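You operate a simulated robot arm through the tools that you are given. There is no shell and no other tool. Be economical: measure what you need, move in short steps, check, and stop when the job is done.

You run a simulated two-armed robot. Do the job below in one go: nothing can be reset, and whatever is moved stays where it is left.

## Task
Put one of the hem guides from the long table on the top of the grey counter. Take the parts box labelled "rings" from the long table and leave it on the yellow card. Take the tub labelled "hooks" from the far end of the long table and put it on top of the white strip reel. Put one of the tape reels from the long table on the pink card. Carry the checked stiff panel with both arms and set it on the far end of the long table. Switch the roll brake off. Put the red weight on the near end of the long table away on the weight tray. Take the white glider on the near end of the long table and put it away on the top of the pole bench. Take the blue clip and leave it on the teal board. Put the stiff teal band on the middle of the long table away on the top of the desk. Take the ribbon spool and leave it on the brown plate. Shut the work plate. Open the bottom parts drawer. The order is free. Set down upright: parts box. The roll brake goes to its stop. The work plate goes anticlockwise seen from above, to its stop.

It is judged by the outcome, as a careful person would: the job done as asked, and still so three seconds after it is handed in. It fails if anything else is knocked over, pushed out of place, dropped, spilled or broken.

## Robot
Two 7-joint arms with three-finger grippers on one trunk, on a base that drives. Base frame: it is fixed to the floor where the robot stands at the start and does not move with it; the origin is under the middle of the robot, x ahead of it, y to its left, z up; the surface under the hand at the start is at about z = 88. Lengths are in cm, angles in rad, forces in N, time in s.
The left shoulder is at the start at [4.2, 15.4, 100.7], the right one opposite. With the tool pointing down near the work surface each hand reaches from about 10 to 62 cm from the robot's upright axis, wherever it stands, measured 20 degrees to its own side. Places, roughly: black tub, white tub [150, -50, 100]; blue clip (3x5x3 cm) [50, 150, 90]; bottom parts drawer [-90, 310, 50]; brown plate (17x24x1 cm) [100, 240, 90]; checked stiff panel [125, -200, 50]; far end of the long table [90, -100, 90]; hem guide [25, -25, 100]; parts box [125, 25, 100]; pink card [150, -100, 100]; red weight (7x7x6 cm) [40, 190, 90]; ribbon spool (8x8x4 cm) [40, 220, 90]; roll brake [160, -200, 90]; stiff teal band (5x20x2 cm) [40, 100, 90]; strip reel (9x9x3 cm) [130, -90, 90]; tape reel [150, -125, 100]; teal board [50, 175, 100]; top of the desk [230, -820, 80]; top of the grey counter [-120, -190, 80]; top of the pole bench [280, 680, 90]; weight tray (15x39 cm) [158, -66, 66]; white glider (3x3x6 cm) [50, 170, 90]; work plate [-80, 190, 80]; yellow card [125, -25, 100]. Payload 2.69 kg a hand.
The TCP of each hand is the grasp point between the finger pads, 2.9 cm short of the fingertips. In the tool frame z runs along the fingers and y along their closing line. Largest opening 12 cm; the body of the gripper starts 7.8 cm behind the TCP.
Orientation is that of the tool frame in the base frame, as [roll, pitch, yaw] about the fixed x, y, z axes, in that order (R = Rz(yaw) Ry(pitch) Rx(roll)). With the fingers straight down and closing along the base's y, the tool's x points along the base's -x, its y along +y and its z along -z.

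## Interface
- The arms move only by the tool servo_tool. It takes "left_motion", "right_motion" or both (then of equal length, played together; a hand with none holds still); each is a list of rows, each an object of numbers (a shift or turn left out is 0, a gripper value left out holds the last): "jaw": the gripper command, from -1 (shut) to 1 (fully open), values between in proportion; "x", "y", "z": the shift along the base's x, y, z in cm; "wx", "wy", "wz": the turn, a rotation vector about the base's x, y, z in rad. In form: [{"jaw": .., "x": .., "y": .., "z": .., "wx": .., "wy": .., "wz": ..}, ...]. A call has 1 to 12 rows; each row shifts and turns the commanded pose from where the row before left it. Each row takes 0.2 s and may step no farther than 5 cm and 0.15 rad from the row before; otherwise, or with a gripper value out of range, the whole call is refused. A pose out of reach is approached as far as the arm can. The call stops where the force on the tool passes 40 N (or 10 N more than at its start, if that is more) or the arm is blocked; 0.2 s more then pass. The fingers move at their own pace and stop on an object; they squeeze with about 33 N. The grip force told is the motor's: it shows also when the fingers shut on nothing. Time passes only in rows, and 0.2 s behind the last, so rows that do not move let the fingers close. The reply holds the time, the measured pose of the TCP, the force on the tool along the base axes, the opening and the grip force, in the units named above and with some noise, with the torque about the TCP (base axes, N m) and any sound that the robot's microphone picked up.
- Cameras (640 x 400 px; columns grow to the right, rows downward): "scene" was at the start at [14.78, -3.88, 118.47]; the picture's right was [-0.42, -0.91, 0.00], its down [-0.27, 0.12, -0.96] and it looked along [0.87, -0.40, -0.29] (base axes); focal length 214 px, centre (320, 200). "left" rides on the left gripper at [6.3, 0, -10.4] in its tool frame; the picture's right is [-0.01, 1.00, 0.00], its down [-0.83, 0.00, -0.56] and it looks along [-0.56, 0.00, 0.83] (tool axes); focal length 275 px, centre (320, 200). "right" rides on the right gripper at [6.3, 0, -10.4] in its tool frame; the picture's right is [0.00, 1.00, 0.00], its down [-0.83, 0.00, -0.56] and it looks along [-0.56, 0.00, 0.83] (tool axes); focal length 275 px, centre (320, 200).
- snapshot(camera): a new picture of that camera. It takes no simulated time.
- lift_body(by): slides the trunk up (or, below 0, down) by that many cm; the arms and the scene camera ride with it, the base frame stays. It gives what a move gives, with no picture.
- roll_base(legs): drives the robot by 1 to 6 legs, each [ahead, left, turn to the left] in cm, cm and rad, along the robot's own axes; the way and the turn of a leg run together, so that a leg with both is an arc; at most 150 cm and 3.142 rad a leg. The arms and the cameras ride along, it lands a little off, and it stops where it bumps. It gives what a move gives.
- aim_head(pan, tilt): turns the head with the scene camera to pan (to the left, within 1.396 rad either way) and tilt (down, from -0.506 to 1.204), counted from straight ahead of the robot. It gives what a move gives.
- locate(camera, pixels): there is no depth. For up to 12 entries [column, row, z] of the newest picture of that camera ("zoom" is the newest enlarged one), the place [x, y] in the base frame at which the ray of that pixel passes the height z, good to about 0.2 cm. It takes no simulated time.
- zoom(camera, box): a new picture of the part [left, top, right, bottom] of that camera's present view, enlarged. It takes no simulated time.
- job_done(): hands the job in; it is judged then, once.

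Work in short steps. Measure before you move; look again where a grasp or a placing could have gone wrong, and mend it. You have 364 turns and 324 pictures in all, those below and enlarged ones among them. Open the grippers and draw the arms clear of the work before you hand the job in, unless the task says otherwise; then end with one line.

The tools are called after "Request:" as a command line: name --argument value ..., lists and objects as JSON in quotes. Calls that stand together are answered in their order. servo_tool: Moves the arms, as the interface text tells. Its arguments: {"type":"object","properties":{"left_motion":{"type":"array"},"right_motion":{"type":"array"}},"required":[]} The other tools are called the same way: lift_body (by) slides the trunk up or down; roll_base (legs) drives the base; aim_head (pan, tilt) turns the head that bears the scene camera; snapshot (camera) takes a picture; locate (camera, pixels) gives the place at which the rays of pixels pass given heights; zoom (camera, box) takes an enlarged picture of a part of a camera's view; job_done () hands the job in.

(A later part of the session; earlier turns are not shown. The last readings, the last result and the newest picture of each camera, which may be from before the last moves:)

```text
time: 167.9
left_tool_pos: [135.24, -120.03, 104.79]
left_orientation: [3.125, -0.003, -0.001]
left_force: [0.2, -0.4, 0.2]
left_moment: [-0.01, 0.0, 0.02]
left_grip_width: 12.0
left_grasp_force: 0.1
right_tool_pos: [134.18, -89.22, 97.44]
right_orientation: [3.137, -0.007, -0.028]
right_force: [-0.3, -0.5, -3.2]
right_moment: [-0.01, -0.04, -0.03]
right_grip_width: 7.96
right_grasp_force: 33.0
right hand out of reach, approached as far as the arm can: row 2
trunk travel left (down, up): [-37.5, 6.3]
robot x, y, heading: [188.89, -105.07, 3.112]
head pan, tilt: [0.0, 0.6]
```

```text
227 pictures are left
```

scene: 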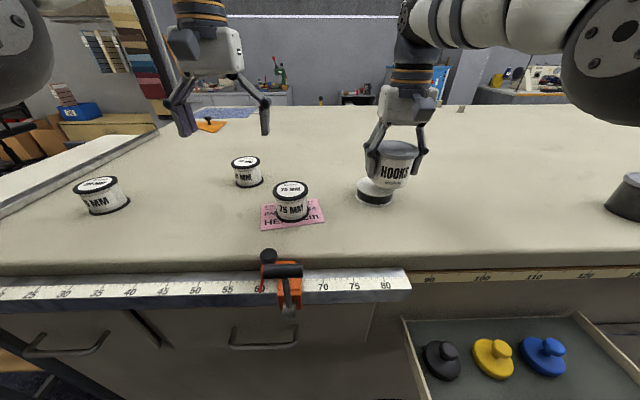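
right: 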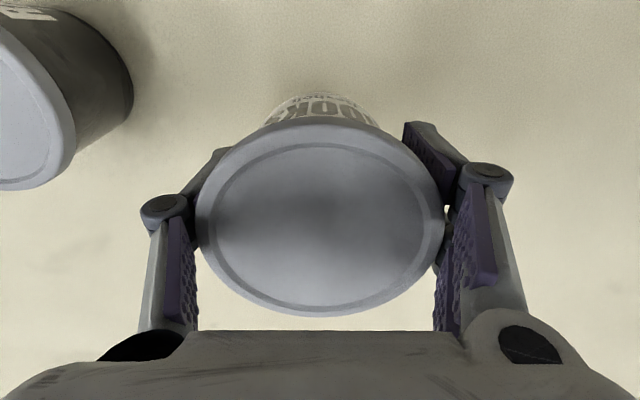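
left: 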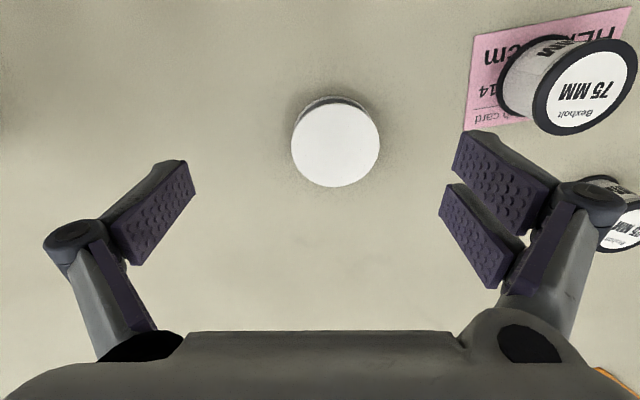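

Reach limit is 2 cm short; check tray front clearance, then use the base to finish the alignment.

Request:
locate --camera "scene" --pixels '[[402, 318, 66], [425, 398, 66], [425, 398, 64], [578, 312, 66]]'

Request:
roll_base --legs '[[2.2, 1.8, 0]]'

```text
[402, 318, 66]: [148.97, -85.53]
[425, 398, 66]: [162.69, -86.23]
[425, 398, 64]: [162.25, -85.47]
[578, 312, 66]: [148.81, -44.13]
```

```text
time: 168.8
left_tool_pos: [132.86, -121.89, 104.76]
left_orientation: [3.124, -0.003, 0.001]
left_force: [-0.7, -0.1, -0.4]
left_moment: [0.04, -0.02, 0.04]
left_grip_width: 12.0
left_grasp_force: 0.0
right_tool_pos: [131.89, -90.9, 97.44]
right_orientation: [3.135, -0.007, -0.025]
right_force: [0.1, -0.1, -3.9]
right_moment: [0.03, -0.05, 0.02]
right_grip_width: 7.95
right_grasp_force: 32.8
trunk travel left (down, up): [-37.5, 6.3]
robot x, y, heading: [186.72, -107.25, 3.116]
head pan, tilt: [0.0, 0.6]
```

Aligned to within 0.2 cm. Lower gently to contact.

Request:
servo_tool --right_motion '[{"z": -1.2}, {"z": -0.5}, {"z": -0.4}]'

Request:
zoom --camera "scene" --box '[310, 110, 470, 230]'

```text
time: 169.6
left_tool_pos: [133.05, -121.85, 104.83]
left_orientation: [3.123, -0.005, 0.0]
left_force: [-0.1, 0.6, -0.4]
left_moment: [0.01, -0.01, 0.02]
left_grip_width: 11.99
left_grasp_force: 0.1
right_tool_pos: [131.93, -90.9, 95.41]
right_orientation: [3.138, -0.004, -0.027]
right_force: [0.2, 0.8, 3.3]
right_moment: [0.22, -0.03, 0.0]
right_grip_width: 7.91
right_grasp_force: 32.8
trunk travel left (down, up): [-37.5, 6.3]
robot x, y, heading: [186.51, -107.16, 3.108]
head pan, tilt: [0.0, 0.6]
```

```text
3.33 times, centred on (390, 170) of scene
```

zoom: 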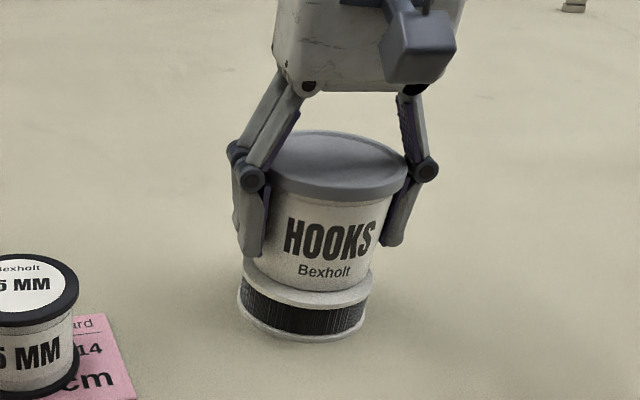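

Contact. Release and rise.

Request:
servo_tool --right_motion '[{"z": -0.1, "jaw": 0}, {"jaw": 0.9}, {"jaw": 0.9}, {"z": 2}, {"z": 4}, {"z": 5}, {"z": 4}]'

Request:
zoom --camera "scene" --box '[310, 110, 470, 230]'

Request:
snapshot --camera "right"

```text
time: 171.2
left_tool_pos: [132.95, -121.89, 104.8]
left_orientation: [3.123, -0.004, 0.002]
left_force: [0.0, -0.2, -0.1]
left_moment: [0.03, -0.02, 0.02]
left_grip_width: 11.98
left_grasp_force: 0.0
right_tool_pos: [135.6, -91.53, 107.09]
right_orientation: [3.137, -0.008, -0.026]
right_force: [-0.8, -1.6, -0.1]
right_moment: [0.02, 0.0, -0.01]
right_grip_width: 11.41
right_grasp_force: 0.0
right hand out of reach, approached as far as the arm can: row 6, 7
trunk travel left (down, up): [-37.5, 6.3]
robot x, y, heading: [186.8, -106.95, 3.108]
head pan, tilt: [0.0, 0.6]
```

```text
3.33 times, centred on (390, 170) of scene
```

zoom: 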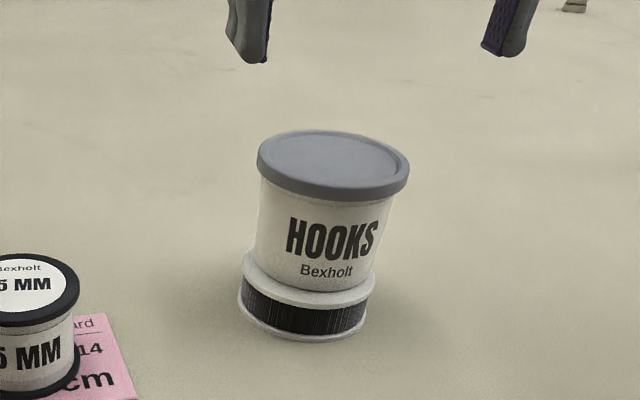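

```text
224 pictures are left
```

right: 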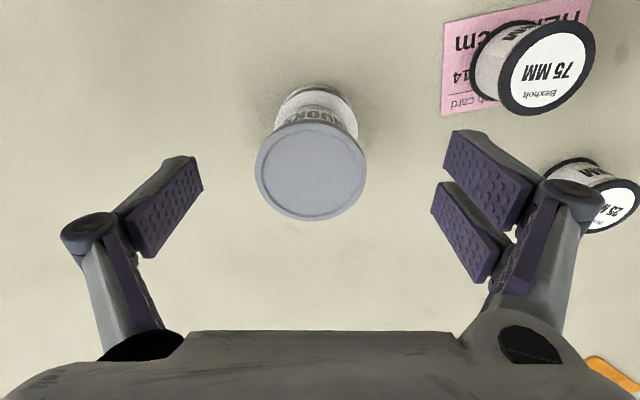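

Hooks tub done. Go to the yellow card / parts boxes: back off, move +y 95 cm, look.

Request:
roll_base --legs '[[-30, 0, 0], [0, -100, 0]]'

Request:
snapshot --camera "scene"

```text
time: 180.9
left_tool_pos: [166.4, -21.67, 104.99]
left_orientation: [3.124, -0.005, -0.003]
left_force: [0.8, 1.2, 0.1]
left_moment: [-0.01, 0.02, -0.02]
left_grip_width: 12.02
left_grasp_force: 0.0
right_tool_pos: [168.87, 8.48, 107.11]
right_orientation: [3.137, -0.005, -0.03]
right_force: [0.0, -0.5, 0.2]
right_moment: [0.0, 0.0, -0.01]
right_grip_width: 11.39
right_grasp_force: 0.0
trunk travel left (down, up): [-37.5, 6.3]
robot x, y, heading: [219.61, -7.18, 3.104]
head pan, tilt: [0.0, 0.6]
```

```text
223 pictures are left
```

scene: 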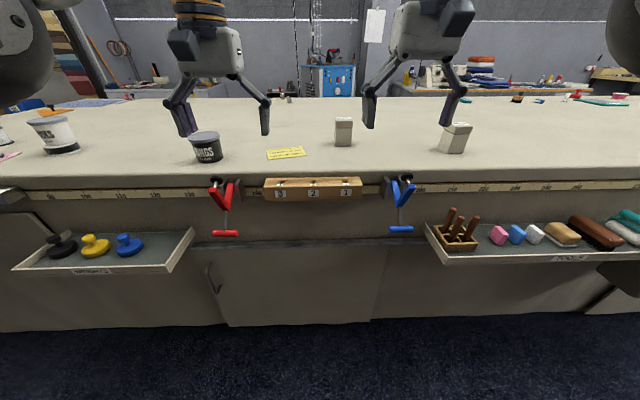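

Two parts boxes at (343,131) and (455,137). Zoom for labels.

Request:
zoom --camera "scene" --box '[260, 105, 380, 180]'

Request:
zoom --camera "scene" --box '[400, 105, 520, 180]'

Request:
locate --camera "scene" --pixels '[[343, 146, 88], [453, 152, 88], [287, 153, 88], [225, 232, 75], [226, 180, 92], [400, 180, 92], [208, 160, 88]]'

```text
5.33 times, centred on (320, 142) of scene
```

zoom: 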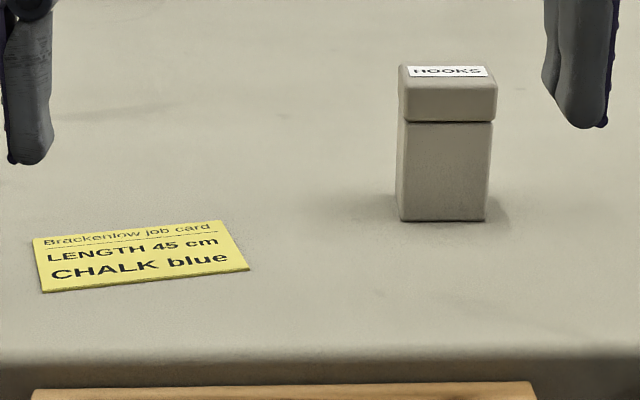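

```text
5.33 times, centred on (460, 142) of scene
```

zoom: 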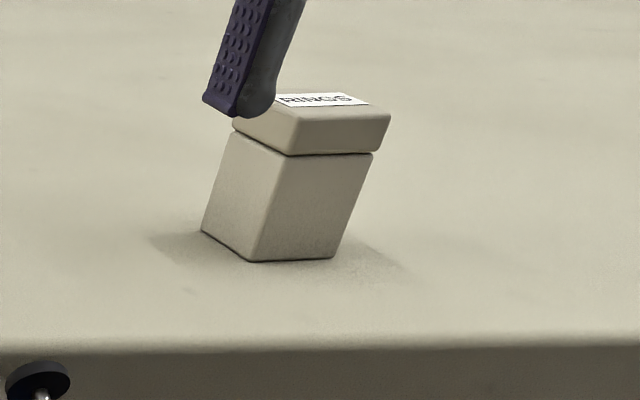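

```text
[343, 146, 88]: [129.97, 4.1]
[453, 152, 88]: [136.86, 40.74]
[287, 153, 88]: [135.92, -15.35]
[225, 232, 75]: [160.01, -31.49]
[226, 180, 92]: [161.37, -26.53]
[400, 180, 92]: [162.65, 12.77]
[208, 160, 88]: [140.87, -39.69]
```

RINGS is the box at ≈[135,40]. Move base so the right hand is near it.

Request:
roll_base --legs '[[0, -31, 0.035], [28, 0, 0]]'

Request:
snapshot --camera "right"

Request:
snapshot --camera "scene"

```text
time: 185.4
left_tool_pos: [139.5, 6.83, 104.82]
left_orientation: [3.123, -0.002, 0.032]
left_force: [0.6, 0.9, -0.8]
left_moment: [0.01, -0.03, -0.01]
left_grip_width: 11.98
left_grasp_force: 0.1
right_tool_pos: [140.94, 37.25, 107.01]
right_orientation: [3.136, -0.008, 0.002]
right_force: [-1.1, 0.5, 0.9]
right_moment: [0.01, -0.01, 0.0]
right_grip_width: 11.41
right_grasp_force: 0.0
trunk travel left (down, up): [-37.5, 6.3]
robot x, y, heading: [192.62, 23.15, -3.14]
head pan, tilt: [0.0, 0.6]
```

```text
220 pictures are left
```

right: 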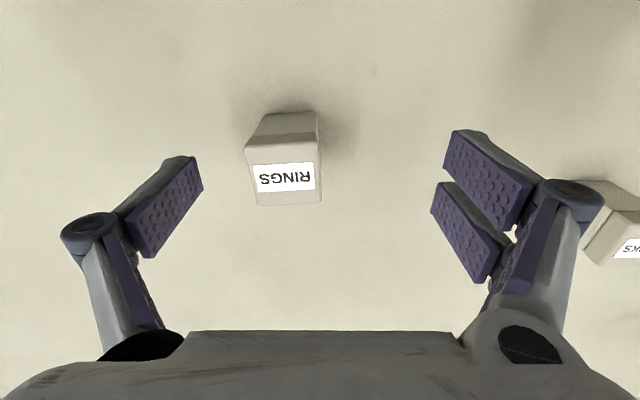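

```text
219 pictures are left
```

scene: 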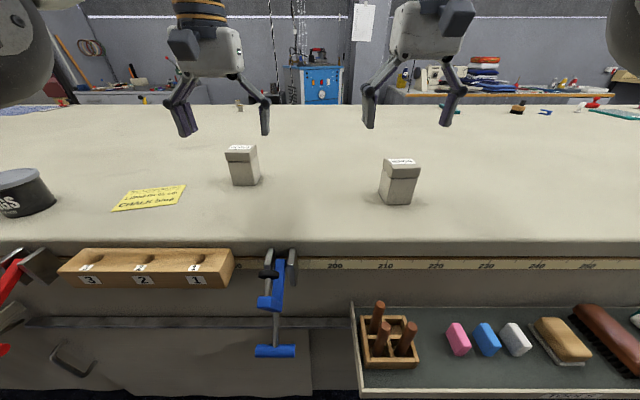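

Request:
locate --camera "right" --pixels '[[286, 177, 94], [286, 177, 96], [286, 177, 98], [252, 177, 96], [321, 177, 96], [300, 113, 88]]'

Request:
locate --camera "scene" --pixels '[[402, 161, 94], [402, 161, 96], [402, 161, 98], [395, 204, 88]]'

```text
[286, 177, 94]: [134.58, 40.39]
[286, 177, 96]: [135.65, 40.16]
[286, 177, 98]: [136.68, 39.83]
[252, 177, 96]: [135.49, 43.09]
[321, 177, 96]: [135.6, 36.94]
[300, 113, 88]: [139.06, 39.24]
```

```text
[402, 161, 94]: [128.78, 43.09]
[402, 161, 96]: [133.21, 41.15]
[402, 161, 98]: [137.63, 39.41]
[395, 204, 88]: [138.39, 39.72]
```

Box top centre ≈[136.3,39.9], z≈97.5, width 6. Go 4 cm closer and position the right hand above.

Request:
roll_base --legs '[[4, 0, 0]]'

Request:
servo_tool --right_motion '[{"jaw": 1, "y": 2.5, "z": -1}, {"z": -2}]'

Request:
snapshot --camera "right"

```text
time: 186.3
left_tool_pos: [135.3, 6.86, 104.79]
left_orientation: [3.123, -0.005, 0.032]
left_force: [0.3, -0.1, -0.8]
left_moment: [-0.01, -0.05, 0.0]
left_grip_width: 12.02
left_grasp_force: 0.0
right_tool_pos: [136.88, 37.23, 106.98]
right_orientation: [3.136, -0.007, 0.002]
right_force: [-1.5, -0.2, -1.5]
right_moment: [-0.01, -0.05, 0.01]
right_grip_width: 11.41
right_grasp_force: 0.0
trunk travel left (down, up): [-37.5, 6.3]
robot x, y, heading: [188.14, 23.44, -3.146]
head pan, tilt: [0.0, 0.6]
```

```text
time: 186.9
left_tool_pos: [135.41, 6.76, 104.81]
left_orientation: [3.123, -0.003, 0.031]
left_force: [-0.3, -0.7, 0.2]
left_moment: [0.01, 0.01, -0.04]
left_grip_width: 11.96
left_grasp_force: 0.0
right_tool_pos: [137.05, 39.74, 104.17]
right_orientation: [3.137, -0.009, 0.002]
right_force: [0.0, 0.9, -0.2]
right_moment: [0.02, 0.01, -0.03]
right_grip_width: 12.01
right_grasp_force: 0.0
trunk travel left (down, up): [-37.5, 6.3]
robot x, y, heading: [188.51, 22.91, -3.14]
head pan, tilt: [0.0, 0.6]
```

```text
218 pictures are left
```

right: 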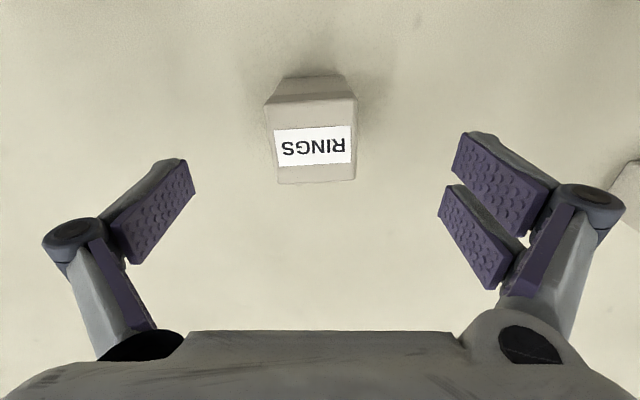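

Request:
locate --camera "right" --pixels '[[314, 145, 97.5], [278, 183, 97.5], [353, 181, 97.5], [266, 104, 97.5], [357, 98, 97.5]]'

```text
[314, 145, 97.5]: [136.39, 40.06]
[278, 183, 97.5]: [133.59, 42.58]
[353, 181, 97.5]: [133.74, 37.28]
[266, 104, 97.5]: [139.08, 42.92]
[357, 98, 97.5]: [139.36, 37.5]
```

Nearly square to the axes; centre [136.4,40.1]. Descend, grip the body, lift slightly.

Request:
servo_tool --right_motion '[{"x": -0.6, "y": 0.35, "z": -4}, {"z": -4}, {"z": -4}, {"jaw": -1}, {}, {}, {"z": 2}, {"z": 3}]'

Request:
snapshot --camera "right"

```text
time: 188.7
left_tool_pos: [135.46, 6.79, 104.86]
left_orientation: [3.123, -0.004, 0.033]
left_force: [0.6, 0.2, 0.4]
left_moment: [0.0, 0.0, 0.01]
left_grip_width: 12.01
left_grasp_force: 0.1
right_tool_pos: [136.3, 40.42, 97.03]
right_orientation: [3.137, -0.007, 0.004]
right_force: [-0.6, -1.0, -2.9]
right_moment: [-0.01, 0.0, 0.04]
right_grip_width: 5.77
right_grasp_force: 32.8
trunk travel left (down, up): [-37.5, 6.3]
robot x, y, heading: [188.9, 23.1, -3.141]
head pan, tilt: [0.0, 0.6]
```

```text
217 pictures are left
```

right: 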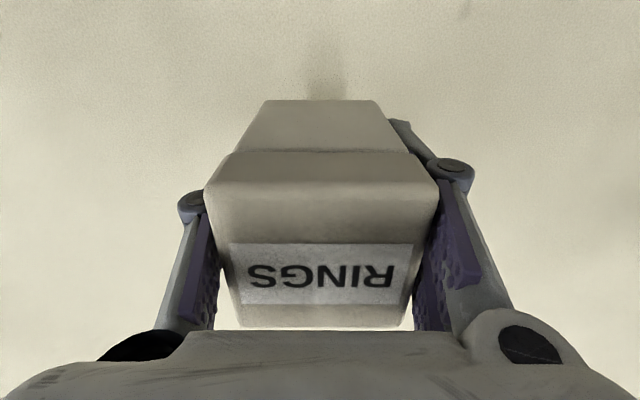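

Held. Lift above the other box and shift the base 55 cm to -y (left) toward the yellow card.

Request:
servo_tool --right_motion '[{"z": 4}, {"z": 4.5}]' --left_motion '[{"z": 2}, {"z": 2}]'

Request:
locate --camera "scene" --pixels '[[148, 197, 88], [112, 210, 88], [180, 204, 88], [186, 184, 88], [126, 190, 88]]'

Request:
roll_base --legs '[[0, 52, 0]]'

Request:
snapshot --camera "scene"

```text
time: 189.3
left_tool_pos: [135.46, 6.71, 105.85]
left_orientation: [3.123, -0.004, 0.031]
left_force: [-0.2, 0.0, -0.7]
left_moment: [-0.03, 0.0, 0.0]
left_grip_width: 12.0
left_grasp_force: 0.0
left hand out of reach, approached as far as the arm can: row 1, 2
right_tool_pos: [136.16, 40.14, 105.49]
right_orientation: [3.136, -0.006, 0.004]
right_force: [1.2, -0.4, -3.1]
right_moment: [-0.01, 0.01, -0.02]
right_grip_width: 5.76
right_grasp_force: 33.7
trunk travel left (down, up): [-37.5, 6.3]
robot x, y, heading: [188.59, 22.88, -3.137]
head pan, tilt: [0.0, 0.6]
```

```text
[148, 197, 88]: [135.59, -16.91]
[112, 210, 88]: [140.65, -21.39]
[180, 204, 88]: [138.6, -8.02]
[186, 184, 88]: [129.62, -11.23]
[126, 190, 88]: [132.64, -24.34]
```

```text
time: 193.7
left_tool_pos: [135.74, -45.0, 105.77]
left_orientation: [3.123, -0.003, 0.038]
left_force: [0.2, -0.2, 0.1]
left_moment: [0.02, -0.01, -0.01]
left_grip_width: 12.01
left_grasp_force: 0.1
right_tool_pos: [136.31, -11.63, 105.43]
right_orientation: [3.138, -0.004, 0.01]
right_force: [0.1, 0.2, -2.8]
right_moment: [0.04, 0.0, 0.0]
right_grip_width: 5.75
right_grasp_force: 33.2
trunk travel left (down, up): [-37.5, 6.3]
robot x, y, heading: [188.47, -28.42, -3.136]
head pan, tilt: [0.0, 0.6]
```

```text
216 pictures are left
```

scene: 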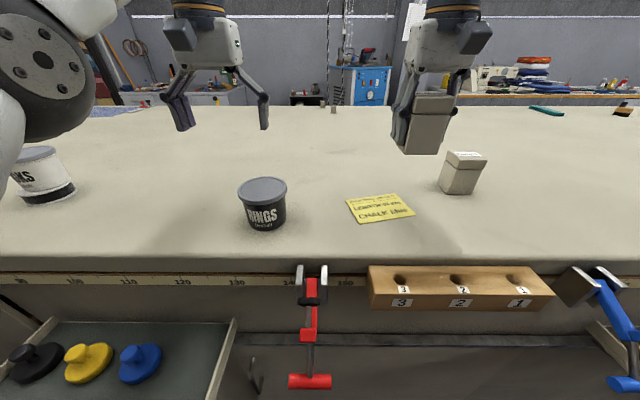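

Locate the card centre again from here.

Request:
locate --camera "scene" --pixels '[[380, 207, 88], [358, 222, 88], [415, 213, 88], [398, 194, 88], [347, 199, 88]]'

Request:
snapshot --camera "right"

```text
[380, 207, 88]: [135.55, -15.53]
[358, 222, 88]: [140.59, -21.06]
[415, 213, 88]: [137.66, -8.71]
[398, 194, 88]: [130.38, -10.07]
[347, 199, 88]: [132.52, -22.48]
```

```text
215 pictures are left
```

right: 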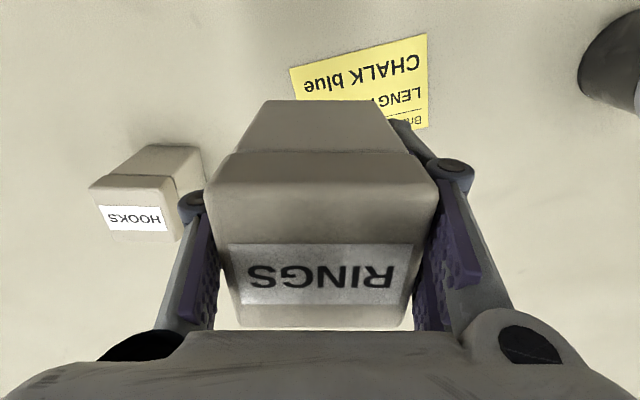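

Shift to the card centre [135.5,-15.6] and lower to contact.

Request:
servo_tool --right_motion '[{"y": -3.9, "x": -0.8}, {"z": -4}, {"z": -4}, {"z": -3.5}, {"z": -1}, {"z": -0.5}, {"z": -0.4}]'

Request:
zoom --camera "scene" --box '[300, 120, 480, 240]'

```text
time: 195.3
left_tool_pos: [135.82, -44.93, 105.87]
left_orientation: [3.123, 0.0, 0.039]
left_force: [-0.4, -0.3, -0.6]
left_moment: [0.01, 0.0, 0.0]
left_grip_width: 11.98
left_grasp_force: 0.0
right_tool_pos: [135.74, -15.34, 92.27]
right_orientation: [3.137, 0.0, 0.009]
right_force: [0.5, 2.0, 13.9]
right_moment: [0.09, -0.06, -0.02]
right_grip_width: 5.78
right_grasp_force: 33.3
right hand out of reach, approached as far as the arm can: row 1
trunk travel left (down, up): [-37.5, 6.3]
robot x, y, heading: [189.23, -28.13, -3.132]
head pan, tilt: [0.0, 0.6]
```

```text
3.33 times, centred on (390, 180) of scene
```

zoom: 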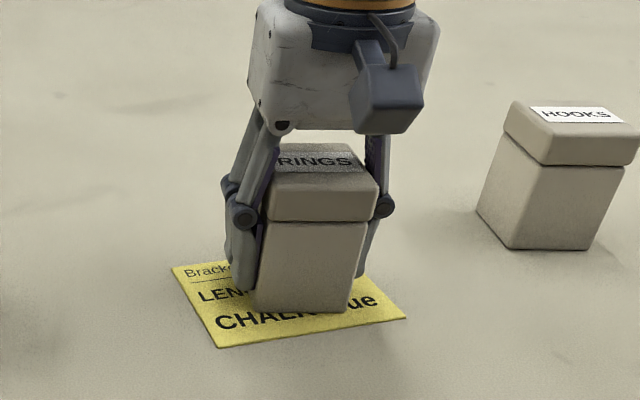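

Contact on the card. Release and rise.

Request:
servo_tool --right_motion '[{"z": 0.2, "jaw": 0}, {"jaw": 1}, {"jaw": 1}, {"z": 3}, {"z": 4}, {"z": 4}, {"x": 4, "z": 2}, {"x": 4}]'

Request:
snapshot --camera "scene"

```text
time: 197.1
left_tool_pos: [135.61, -45.0, 105.81]
left_orientation: [3.124, -0.003, 0.04]
left_force: [-0.4, -0.8, 0.0]
left_moment: [0.02, -0.04, 0.0]
left_grip_width: 11.98
left_grasp_force: 0.0
right_tool_pos: [139.96, -15.5, 105.14]
right_orientation: [3.137, -0.007, 0.011]
right_force: [-0.3, -0.4, 0.5]
right_moment: [-0.04, -0.03, -0.04]
right_grip_width: 11.99
right_grasp_force: 0.1
right hand out of reach, approached as far as the arm can: row 8
trunk travel left (down, up): [-37.5, 6.3]
robot x, y, heading: [188.64, -28.07, -3.136]
head pan, tilt: [0.0, 0.6]
```

```text
213 pictures are left
```

scene: 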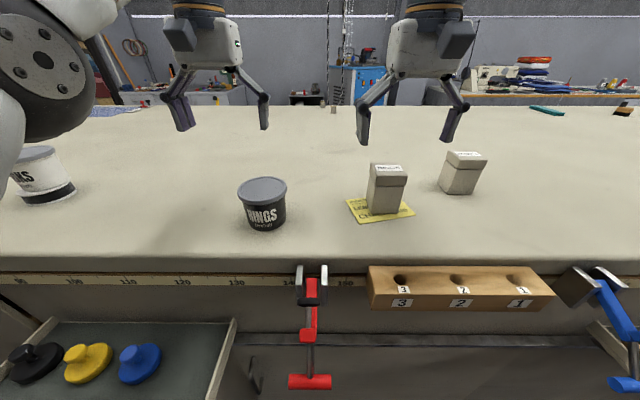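

Rings box is on the yellow card. Now the panel: drive around to [124,-268], facing +y.

Request:
roll_base --legs '[[-40, 0, 0], [0, 150, 0], [0, 93, 0], [104, 0, 0], [0, 0, -1.57]]'

Request:
aim_head --pan 0.0 --tilt 0.65

Request:
snapshot --camera "scene"

```text
time: 226.7
left_tool_pos: [107.92, -211.26, 105.9]
left_orientation: [3.124, -0.005, -1.617]
left_force: [-0.4, -0.1, -0.5]
left_moment: [-0.02, -0.02, -0.02]
left_grip_width: 12.0
left_grasp_force: 0.0
right_tool_pos: [136.95, -218.05, 105.16]
right_orientation: [3.136, -0.004, -1.645]
right_force: [-0.3, -0.3, -0.9]
right_moment: [0.03, -0.03, 0.04]
right_grip_width: 11.98
right_grasp_force: 0.1
trunk travel left (down, up): [-37.5, 6.3]
robot x, y, heading: [120.14, -265.42, 1.494]
head pan, tilt: [0.0, 0.6]
```

```text
time: 227.3
left_tool_pos: [107.99, -211.33, 105.91]
left_orientation: [3.123, -0.004, -1.618]
left_force: [0.5, -0.3, 0.0]
left_moment: [0.01, -0.02, 0.02]
left_grip_width: 12.02
left_grasp_force: 0.1
right_tool_pos: [136.94, -218.05, 105.16]
right_orientation: [3.137, -0.006, -1.646]
right_force: [0.0, 0.8, -0.7]
right_moment: [-0.02, 0.03, -0.01]
right_grip_width: 12.0
right_grasp_force: 0.0
trunk travel left (down, up): [-37.5, 6.3]
robot x, y, heading: [119.8, -265.49, 1.49]
head pan, tilt: [0.0, 0.649]
```

```text
212 pictures are left
```

scene: 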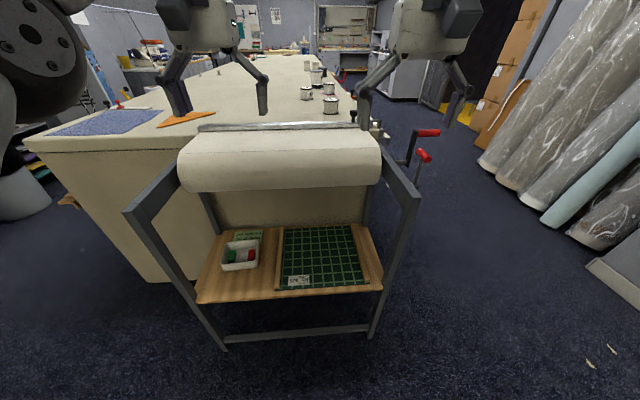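

Back off 32 cm, straighten heading, and lower the trunk to shelf level.

Request:
roll_base --legs '[[-32, 0, 0.08]]'

Request:
servo_tool --left_motion '[{"wx": 0.015, "y": -4, "wz": 0.05}, {"y": -4}, {"y": -3}]' --right_motion '[{"y": -4, "wz": 0.07}, {"y": -2}, {"y": 0}]'

Request:
lift_body --by -30

Request:
aim_head --pan 0.0 --tilt 0.4

Request:
snapshot --camera "scene"

```text
time: 229.4
left_tool_pos: [102.43, -243.9, 105.82]
left_orientation: [3.125, -0.004, -1.538]
left_force: [1.7, -0.1, 0.8]
left_moment: [0.01, 0.0, 0.0]
left_grip_width: 12.02
left_grasp_force: 0.1
right_tool_pos: [131.87, -248.13, 105.18]
right_orientation: [3.137, -0.009, -1.565]
right_force: [0.1, -0.3, -1.0]
right_moment: [0.05, -0.02, 0.0]
right_grip_width: 12.02
right_grasp_force: 0.2
trunk travel left (down, up): [-37.5, 6.3]
robot x, y, heading: [118.64, -296.36, 1.573]
head pan, tilt: [0.0, 0.649]
```

```text
time: 230.2
left_tool_pos: [102.24, -249.39, 104.29]
left_orientation: [3.123, -0.061, -1.48]
left_force: [-1.1, -0.1, 0.2]
left_moment: [0.02, 0.0, 0.0]
left_grip_width: 12.0
left_grasp_force: 0.0
left hand out of reach, approached as far as the arm can: row 2, 3
right_tool_pos: [131.96, -254.17, 105.2]
right_orientation: [3.137, -0.005, -1.496]
right_force: [0.1, 0.0, 0.0]
right_moment: [-0.02, -0.04, 0.0]
right_grip_width: 11.99
right_grasp_force: 0.1
trunk travel left (down, up): [-37.5, 6.3]
robot x, y, heading: [119.34, -296.78, 1.572]
head pan, tilt: [0.0, 0.649]
```

```text
time: 233.2
left_tool_pos: [102.37, -244.37, 55.73]
left_orientation: [3.082, -0.469, -1.47]
left_force: [0.5, 1.5, 0.2]
left_moment: [0.01, 0.01, 0.01]
left_grip_width: 12.0
left_grasp_force: 0.0
right_tool_pos: [131.9, -254.12, 75.13]
right_orientation: [3.137, -0.005, -1.495]
right_force: [-0.4, 0.1, 0.2]
right_moment: [0.0, 0.03, 0.0]
right_grip_width: 12.01
right_grasp_force: 0.0
trunk travel left (down, up): [-7.5, 36.3]
robot x, y, heading: [118.89, -296.96, 1.572]
head pan, tilt: [0.0, 0.649]
```

```text
time: 234.0
left_tool_pos: [102.38, -244.25, 55.64]
left_orientation: [3.081, -0.47, -1.47]
left_force: [-0.3, -0.4, -0.2]
left_moment: [0.0, 0.02, -0.03]
left_grip_width: 12.0
left_grasp_force: 0.1
right_tool_pos: [131.81, -253.94, 75.01]
right_orientation: [3.136, -0.006, -1.496]
right_force: [0.0, -1.4, 0.4]
right_moment: [-0.01, 0.01, 0.02]
right_grip_width: 12.0
right_grasp_force: 0.1
trunk travel left (down, up): [-7.5, 36.3]
robot x, y, heading: [118.73, -296.87, 1.579]
head pan, tilt: [0.0, 0.4]
```

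```text
211 pictures are left
```

scene: 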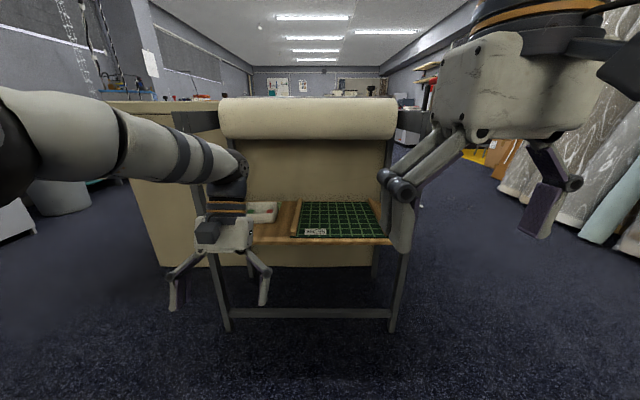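

Request:
zoom --camera "scene" --box '[230, 180, 410, 280]'

Request:
locate --camera "zoom" --pixels '[[220, 205, 45], [220, 205, 47], [530, 205, 45], [530, 205, 47], [60, 205, 45], [60, 205, 47]]'

```text
3.56 times, centred on (320, 230) of scene
```

zoom: 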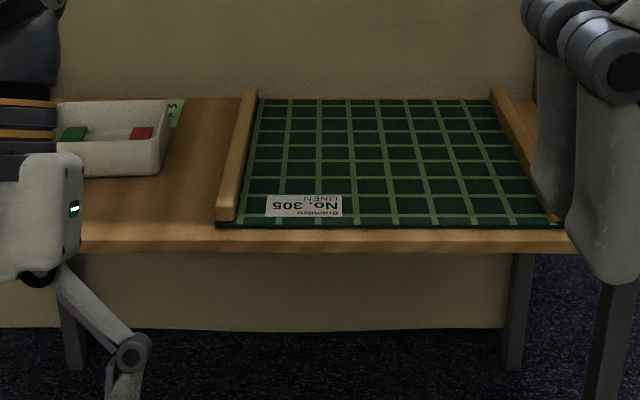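

```text
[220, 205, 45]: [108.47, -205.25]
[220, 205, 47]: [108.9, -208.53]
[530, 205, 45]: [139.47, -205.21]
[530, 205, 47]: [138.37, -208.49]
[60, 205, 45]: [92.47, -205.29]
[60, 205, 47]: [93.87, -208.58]
```

Straighten both hands (left has tilted) in the free space in front of the trolley.

Request:
servo_tool --left_motion '[{"wx": 0.12, "wz": -0.03, "z": 4}, {"wx": 0.12, "wz": -0.03, "z": 4}, {"wx": 0.12, "wz": -0.03, "z": 3}, {"wx": 0.11, "wy": -0.01}]' --right_motion '[{"wz": -0.04, "z": -2}, {"wz": -0.036, "z": -3}, {"z": -3}, {}]'

```text
time: 235.0
left_tool_pos: [102.21, -244.42, 66.57]
left_orientation: [3.113, 0.002, -1.568]
left_force: [0.2, 0.3, -0.4]
left_moment: [-0.01, 0.03, -0.03]
left_grip_width: 11.99
left_grasp_force: 0.0
right_tool_pos: [131.94, -254.22, 67.21]
right_orientation: [3.136, -0.006, -1.571]
right_force: [-0.2, 0.2, 0.9]
right_moment: [0.02, 0.01, 0.02]
right_grip_width: 12.0
right_grasp_force: 0.1
trunk travel left (down, up): [-7.5, 36.3]
robot x, y, heading: [118.64, -296.87, 1.575]
head pan, tilt: [0.0, 0.4]
```

Move left hand to x≈109 and right to 137, then drive 38 cm forward.

Request:
servo_tool --left_motion '[{"x": 3.5, "y": -1}, {"x": 3.5, "y": -1}]' --right_motion '[{"x": 1.5, "y": 3}, {"x": 1.5, "y": 3}]'

Request:
roll_base --legs '[[38, 0, 0]]'

Request:
snapshot --camera "scene"

Request:
snapshot --camera "left"

Request:
snapshot --camera "right"

```text
time: 235.6
left_tool_pos: [109.41, -246.3, 66.67]
left_orientation: [3.114, 0.0, -1.568]
left_force: [-0.1, -0.4, 0.7]
left_moment: [-0.01, 0.01, 0.02]
left_grip_width: 12.02
left_grasp_force: 0.1
right_tool_pos: [135.0, -248.29, 67.0]
right_orientation: [3.136, -0.006, -1.57]
right_force: [-0.4, 0.1, 0.2]
right_moment: [-0.01, -0.03, 0.0]
right_grip_width: 12.0
right_grasp_force: 0.1
trunk travel left (down, up): [-7.5, 36.3]
robot x, y, heading: [118.86, -296.69, 1.573]
head pan, tilt: [0.0, 0.4]
```

```text
time: 238.0
left_tool_pos: [108.89, -208.29, 66.64]
left_orientation: [3.112, 0.0, -1.562]
left_force: [-0.3, 0.3, -0.3]
left_moment: [0.03, -0.01, 0.0]
left_grip_width: 12.03
left_grasp_force: 0.1
right_tool_pos: [134.53, -210.19, 67.06]
right_orientation: [3.136, -0.005, -1.565]
right_force: [1.1, -0.1, -0.6]
right_moment: [-0.02, 0.0, 0.02]
right_grip_width: 12.02
right_grasp_force: 0.1
trunk travel left (down, up): [-7.5, 36.3]
robot x, y, heading: [118.4, -258.58, 1.583]
head pan, tilt: [0.0, 0.4]
```

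```text
209 pictures are left
```

scene: 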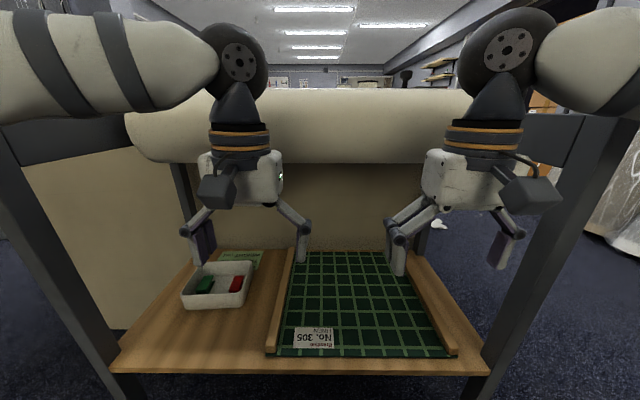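

```text
208 pictures are left
```

left: 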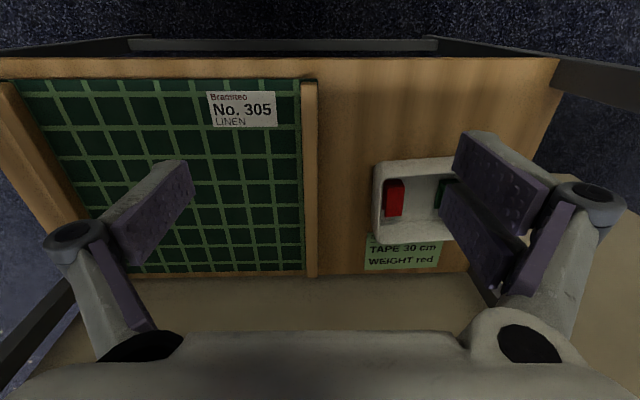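

```text
207 pictures are left
```

right: 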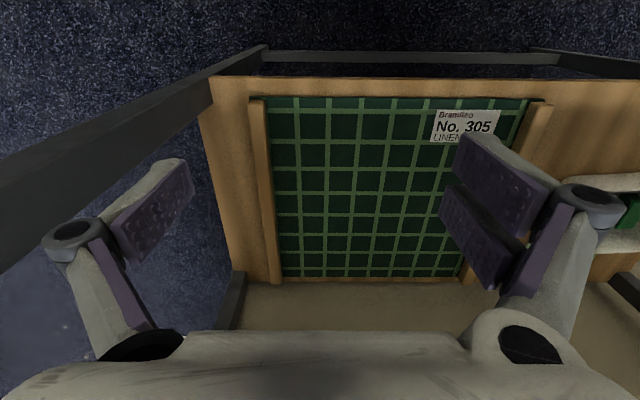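

Request:
locate --camera "left" --pixels '[[310, 85, 47], [311, 275, 47], [10, 90, 47], [310, 85, 45], [10, 90, 45], [45, 200, 45], [565, 58, 45], [310, 180, 47]]'

Request:
locate --camera "right" --pixels '[[258, 105, 47], [272, 280, 47], [545, 107, 47], [258, 105, 45], [545, 107, 45], [210, 80, 45], [100, 130, 80], [100, 130, 84], [262, 47, 0]]'

```text
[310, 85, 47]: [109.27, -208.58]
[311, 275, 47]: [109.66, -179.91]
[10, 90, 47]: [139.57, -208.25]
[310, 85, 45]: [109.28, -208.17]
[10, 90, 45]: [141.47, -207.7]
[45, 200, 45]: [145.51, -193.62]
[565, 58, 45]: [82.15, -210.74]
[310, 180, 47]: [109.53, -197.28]
```

```text
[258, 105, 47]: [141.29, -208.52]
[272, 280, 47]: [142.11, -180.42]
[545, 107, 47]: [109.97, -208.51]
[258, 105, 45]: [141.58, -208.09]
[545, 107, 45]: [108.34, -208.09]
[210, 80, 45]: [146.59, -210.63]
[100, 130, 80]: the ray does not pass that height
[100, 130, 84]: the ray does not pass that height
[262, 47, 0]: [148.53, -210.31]
```

Rails: left x≈109.4, right x≈141.6, tops z≈45.7, y −208…−180. Lower the left hand onto the left rail near its front to shift the panel left first.

Request:
servo_tool --left_motion '[{"jaw": -0.35, "x": 0.5, "y": 3.5}, {"z": -5}, {"z": -5}, {"z": -4}, {"z": -3}]'

Request:
snapshot --camera "left"

```text
time: 239.2
left_tool_pos: [109.39, -204.62, 49.64]
left_orientation: [3.111, 0.001, -1.563]
left_force: [0.0, -0.6, -1.2]
left_moment: [0.0, 0.02, -0.01]
left_grip_width: 3.9
left_grasp_force: 0.1
right_tool_pos: [134.61, -210.1, 67.12]
right_orientation: [3.137, -0.005, -1.566]
right_force: [0.7, 0.4, 0.7]
right_moment: [0.0, -0.01, 0.01]
right_grip_width: 12.03
right_grasp_force: 0.0
trunk travel left (down, up): [-7.5, 36.3]
robot x, y, heading: [118.44, -258.93, 1.575]
head pan, tilt: [0.0, 0.4]
```

```text
206 pictures are left
```

left: 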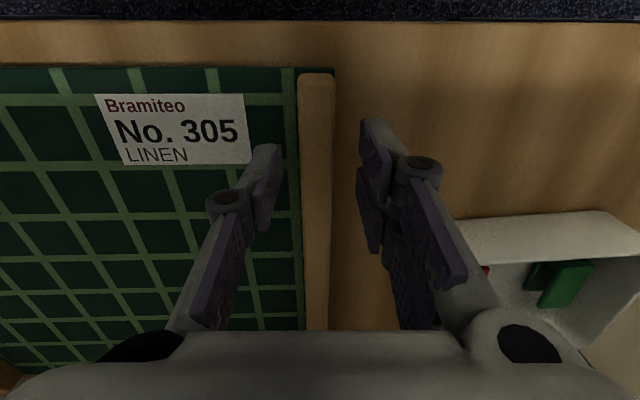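

Rail is centred between the fingers. Descend in small steps to feel the panel.

Request:
servo_tool --left_motion '[{"z": -1.5}, {"z": -0.7}, {"z": -0.5}, {"z": -0.5}, {"z": -0.4}]'

```text
time: 240.1
left_tool_pos: [109.33, -204.82, 47.26]
left_orientation: [3.11, 0.01, -1.56]
left_force: [-2.1, -8.8, 26.4]
left_moment: [-0.54, 0.52, 0.19]
left_grip_width: 5.22
left_grasp_force: 5.5
right_tool_pos: [134.54, -210.39, 67.12]
right_orientation: [3.137, -0.003, -1.568]
right_force: [1.0, 0.3, 0.0]
right_moment: [-0.06, -0.03, 0.0]
right_grip_width: 11.97
right_grasp_force: 0.1
trunk travel left (down, up): [-7.5, 36.3]
robot x, y, heading: [118.19, -258.92, 1.581]
head pan, tilt: [0.0, 0.4]
stopped in row 4 (left hand): the force on the tool passed its limit at 47 N (the readings are from after the stop); the commanded pose is now the measured one
```

Panel surface at tip z≈44.4. Raise 0.4 and close on the rail.

Request:
servo_tool --left_motion '[{"z": 0.5}, {"jaw": -1}, {}, {}]'

Request:
snapshot --camera "left"

```text
time: 240.8
left_tool_pos: [109.31, -204.33, 48.06]
left_orientation: [3.112, 0.016, -1.559]
left_force: [-4.6, -5.1, 25.4]
left_moment: [-1.03, -0.14, -0.8]
left_grip_width: 1.78
left_grasp_force: 32.6
right_tool_pos: [134.54, -210.25, 67.13]
right_orientation: [3.137, -0.003, -1.566]
right_force: [0.2, -0.2, -1.0]
right_moment: [0.01, -0.02, 0.04]
right_grip_width: 12.02
right_grasp_force: 0.1
trunk travel left (down, up): [-7.5, 36.3]
robot x, y, heading: [118.69, -258.62, 1.582]
head pan, tilt: [0.0, 0.4]
stopped in row 3 (left hand): the force on the tool passed its limit at 45 N (the readings are from after the stop); the commanded pose is now the measured one
```

```text
205 pictures are left
```

left: 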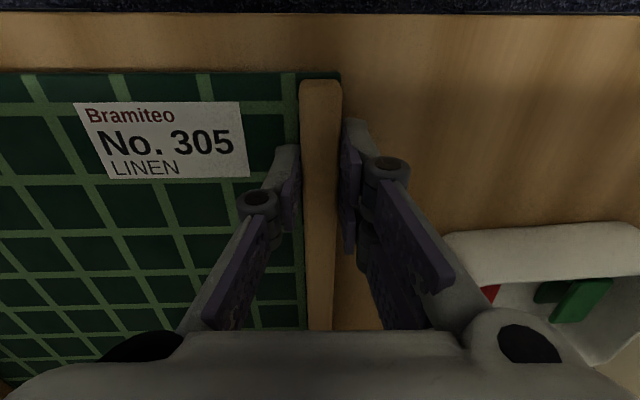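

Gripped the rail (1.78). Relieve and drag the panel 3 cm to -x.

Request:
servo_tool --left_motion '[{"z": 0.4}, {"x": -0.8}, {"x": -0.8}, {"x": -0.8}, {"x": -0.8}]'

Request:
snapshot --camera "scene"

```text
time: 242.0
left_tool_pos: [106.06, -204.35, 48.13]
left_orientation: [3.114, 0.012, -1.561]
left_force: [-0.7, -0.5, -0.7]
left_moment: [-0.03, -0.15, -0.23]
left_grip_width: 1.8
left_grasp_force: 33.3
right_tool_pos: [134.51, -210.09, 66.95]
right_orientation: [3.135, -0.006, -1.566]
right_force: [-0.2, -0.8, -0.4]
right_moment: [-0.05, 0.02, -0.01]
right_grip_width: 11.96
right_grasp_force: 0.0
trunk travel left (down, up): [-7.5, 36.3]
robot x, y, heading: [118.43, -258.64, 1.581]
head pan, tilt: [0.0, 0.4]
```

```text
204 pictures are left
```

scene: 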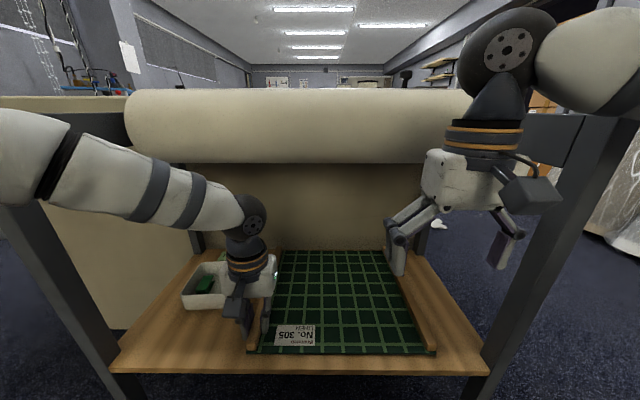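

Panel shifted left. Now view from the right hand camera to grasp the right rail.

Request:
snapshot --camera "right"

```text
203 pictures are left
```

right: 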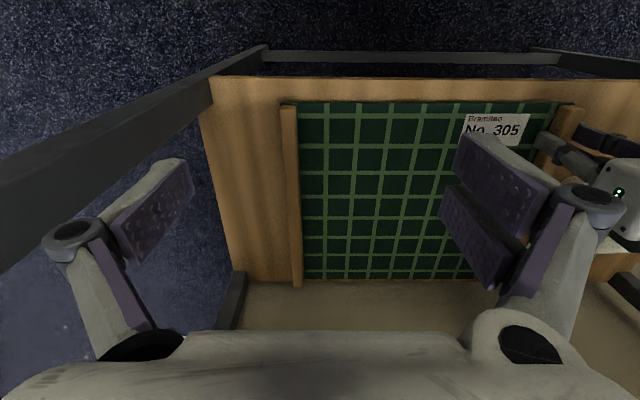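

Request:
locate --camera "right" --pixels '[[289, 112, 45.7], [292, 160, 45.7], [297, 280, 45.7]]'

```text
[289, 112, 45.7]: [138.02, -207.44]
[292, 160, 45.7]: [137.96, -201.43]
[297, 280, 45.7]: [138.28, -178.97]
```

Right rail at x=138.0. Move right hand: forward, then right, then down near it.

Request:
servo_tool --right_motion '[{"jaw": -0.35, "y": 4}, {"y": 1.8}, {"x": 2, "z": -3}, {"x": 1.5, "z": -4}, {"z": -5}, {"z": -4}]'

Request:
snapshot --camera "right"

```text
time: 243.4
left_tool_pos: [105.64, -205.1, 48.83]
left_orientation: [3.121, 0.025, -1.561]
left_force: [-0.6, 0.0, -2.2]
left_moment: [-0.52, 0.01, -0.09]
left_grip_width: 1.8
left_grasp_force: 33.2
right_tool_pos: [137.2, -204.81, 52.89]
right_orientation: [3.14, 0.027, -1.556]
right_force: [1.1, 0.3, -0.4]
right_moment: [-0.02, -0.01, -0.05]
right_grip_width: 3.87
right_grasp_force: 0.1
trunk travel left (down, up): [-7.5, 36.3]
robot x, y, heading: [118.88, -258.81, 1.581]
head pan, tilt: [0.0, 0.4]
```

```text
202 pictures are left
```

right: 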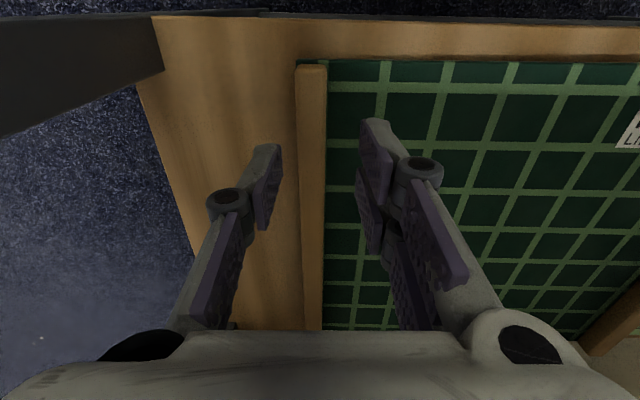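

Both hands shifted slightly – check the scene for arm contact with the frame or roll.

Request:
snapshot --camera "scene"

```text
201 pictures are left
```

scene: 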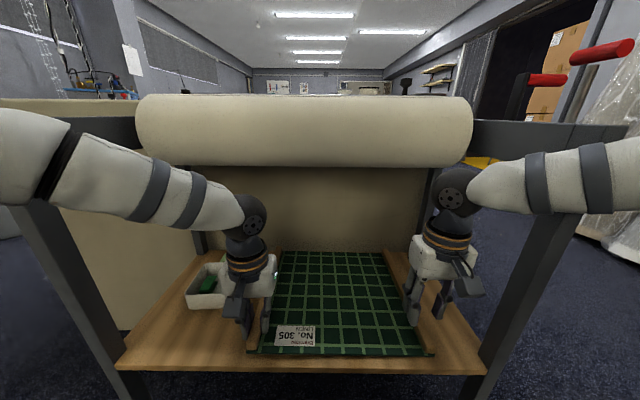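

Request:
servo_tool --right_motion '[{"z": 2}, {"z": 3}]'

Request:
zoom --camera "scene" --box '[400, 80, 640, 280]'

```text
time: 244.0
left_tool_pos: [105.53, -204.96, 48.22]
left_orientation: [3.119, 0.019, -1.557]
left_force: [1.7, -1.7, -2.6]
left_moment: [-0.07, 0.28, -0.25]
left_grip_width: 1.78
left_grasp_force: 32.7
right_tool_pos: [136.66, -206.14, 55.65]
right_orientation: [-3.125, -0.032, -1.523]
right_force: [-0.2, -0.4, 1.1]
right_moment: [0.02, -0.04, 0.01]
right_grip_width: 3.89
right_grasp_force: 0.1
trunk travel left (down, up): [-7.5, 36.3]
robot x, y, heading: [118.62, -258.97, 1.581]
head pan, tilt: [0.0, 0.4]
```

```text
2.00 times, centred on (520, 180) of scene
```

zoom: 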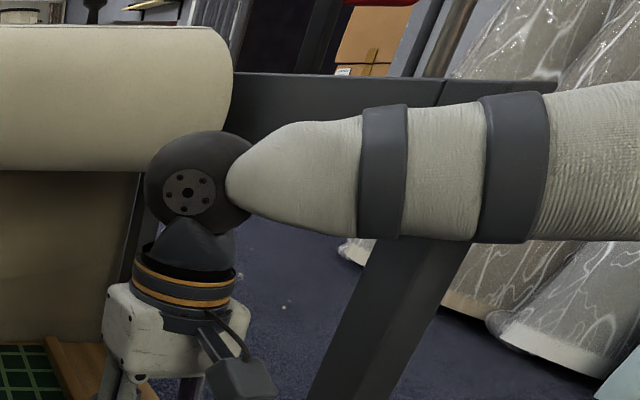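

The right forearm crosses in front of the leg and bears on it. Pull the right hand back out, then I'll draw the panel forward with the left hand via the base.

Request:
servo_tool --right_motion '[{"y": -3, "x": -1}, {"y": -4, "x": -1}, {"y": -4}, {"y": -4, "z": 1}, {"y": -4, "z": 2}]'

Request:
snapshot --camera "scene"

```text
time: 245.2
left_tool_pos: [106.0, -204.35, 48.14]
left_orientation: [3.113, 0.012, -1.562]
left_force: [0.7, -1.6, 0.8]
left_moment: [0.86, -0.34, -0.23]
left_grip_width: 1.79
left_grasp_force: 33.2
right_tool_pos: [136.07, -223.12, 59.07]
right_orientation: [3.136, -0.005, -1.567]
right_force: [-0.2, -0.5, 0.3]
right_moment: [-0.03, -0.03, 0.0]
right_grip_width: 3.91
right_grasp_force: 0.0
trunk travel left (down, up): [-7.5, 36.3]
robot x, y, heading: [118.58, -258.78, 1.579]
head pan, tilt: [0.0, 0.4]
```

```text
199 pictures are left
```

scene: 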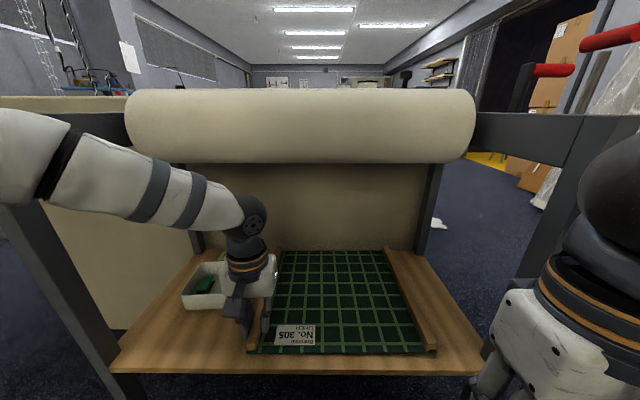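

Everything returned in place. Drag the panel out by driving back 12 cm with the left hand gripping.

Request:
roll_base --legs '[[-12, 0, 0]]'

Request:
snapshot --camera "scene"

```text
time: 246.5
left_tool_pos: [106.13, -216.46, 48.1]
left_orientation: [3.111, 0.013, -1.56]
left_force: [1.1, -2.4, -1.0]
left_moment: [0.05, -0.22, -0.39]
left_grip_width: 1.8
left_grasp_force: 32.6
right_tool_pos: [136.14, -235.15, 58.98]
right_orientation: [3.136, -0.004, -1.564]
right_force: [0.6, -0.2, 0.4]
right_moment: [0.03, -0.01, 0.01]
right_grip_width: 3.91
right_grasp_force: 0.0
trunk travel left (down, up): [-7.5, 36.3]
robot x, y, heading: [118.77, -270.69, 1.578]
head pan, tilt: [0.0, 0.4]
```

```text
198 pictures are left
```

scene: 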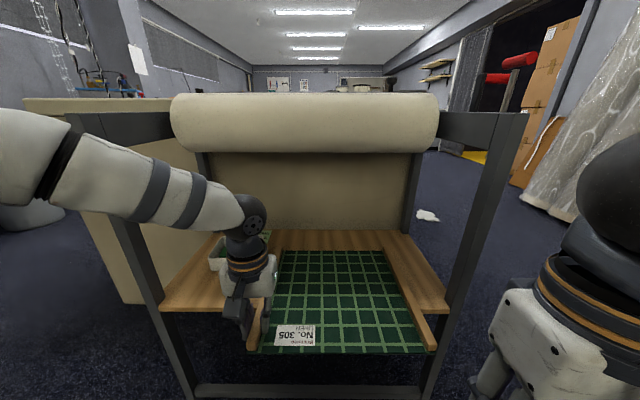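

Panel slid out cleanly. Bring the right hand over the right rail in front of the legs.

Request:
servo_tool --right_motion '[{"y": 4.5}, {"y": 4.5}, {"y": 4.5}, {"y": 4.5}, {"x": 2, "y": 2}, {"z": -4}, {"z": -3}]'

Request:
snapshot --camera "right"

```text
time: 248.1
left_tool_pos: [106.11, -216.44, 48.1]
left_orientation: [3.112, 0.011, -1.561]
left_force: [-0.6, -0.2, -0.3]
left_moment: [-0.12, -0.22, -0.1]
left_grip_width: 1.79
left_grasp_force: 32.6
right_tool_pos: [138.34, -215.07, 52.06]
right_orientation: [3.136, -0.005, -1.566]
right_force: [0.4, -0.3, -1.0]
right_moment: [0.03, 0.02, 0.0]
right_grip_width: 3.88
right_grasp_force: 0.0
trunk travel left (down, up): [-7.5, 36.3]
robot x, y, heading: [118.72, -271.28, 1.578]
head pan, tilt: [0.0, 0.4]
```

```text
197 pictures are left
```

right: 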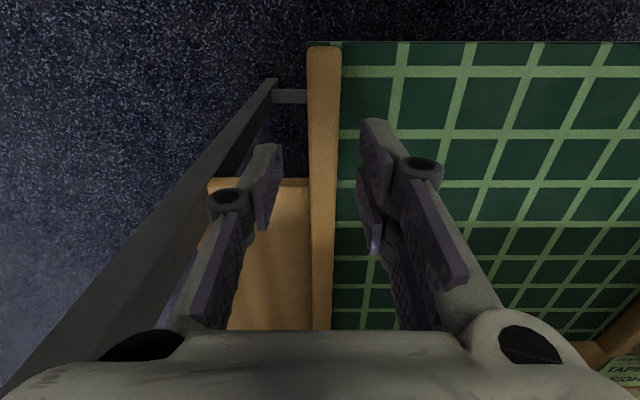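

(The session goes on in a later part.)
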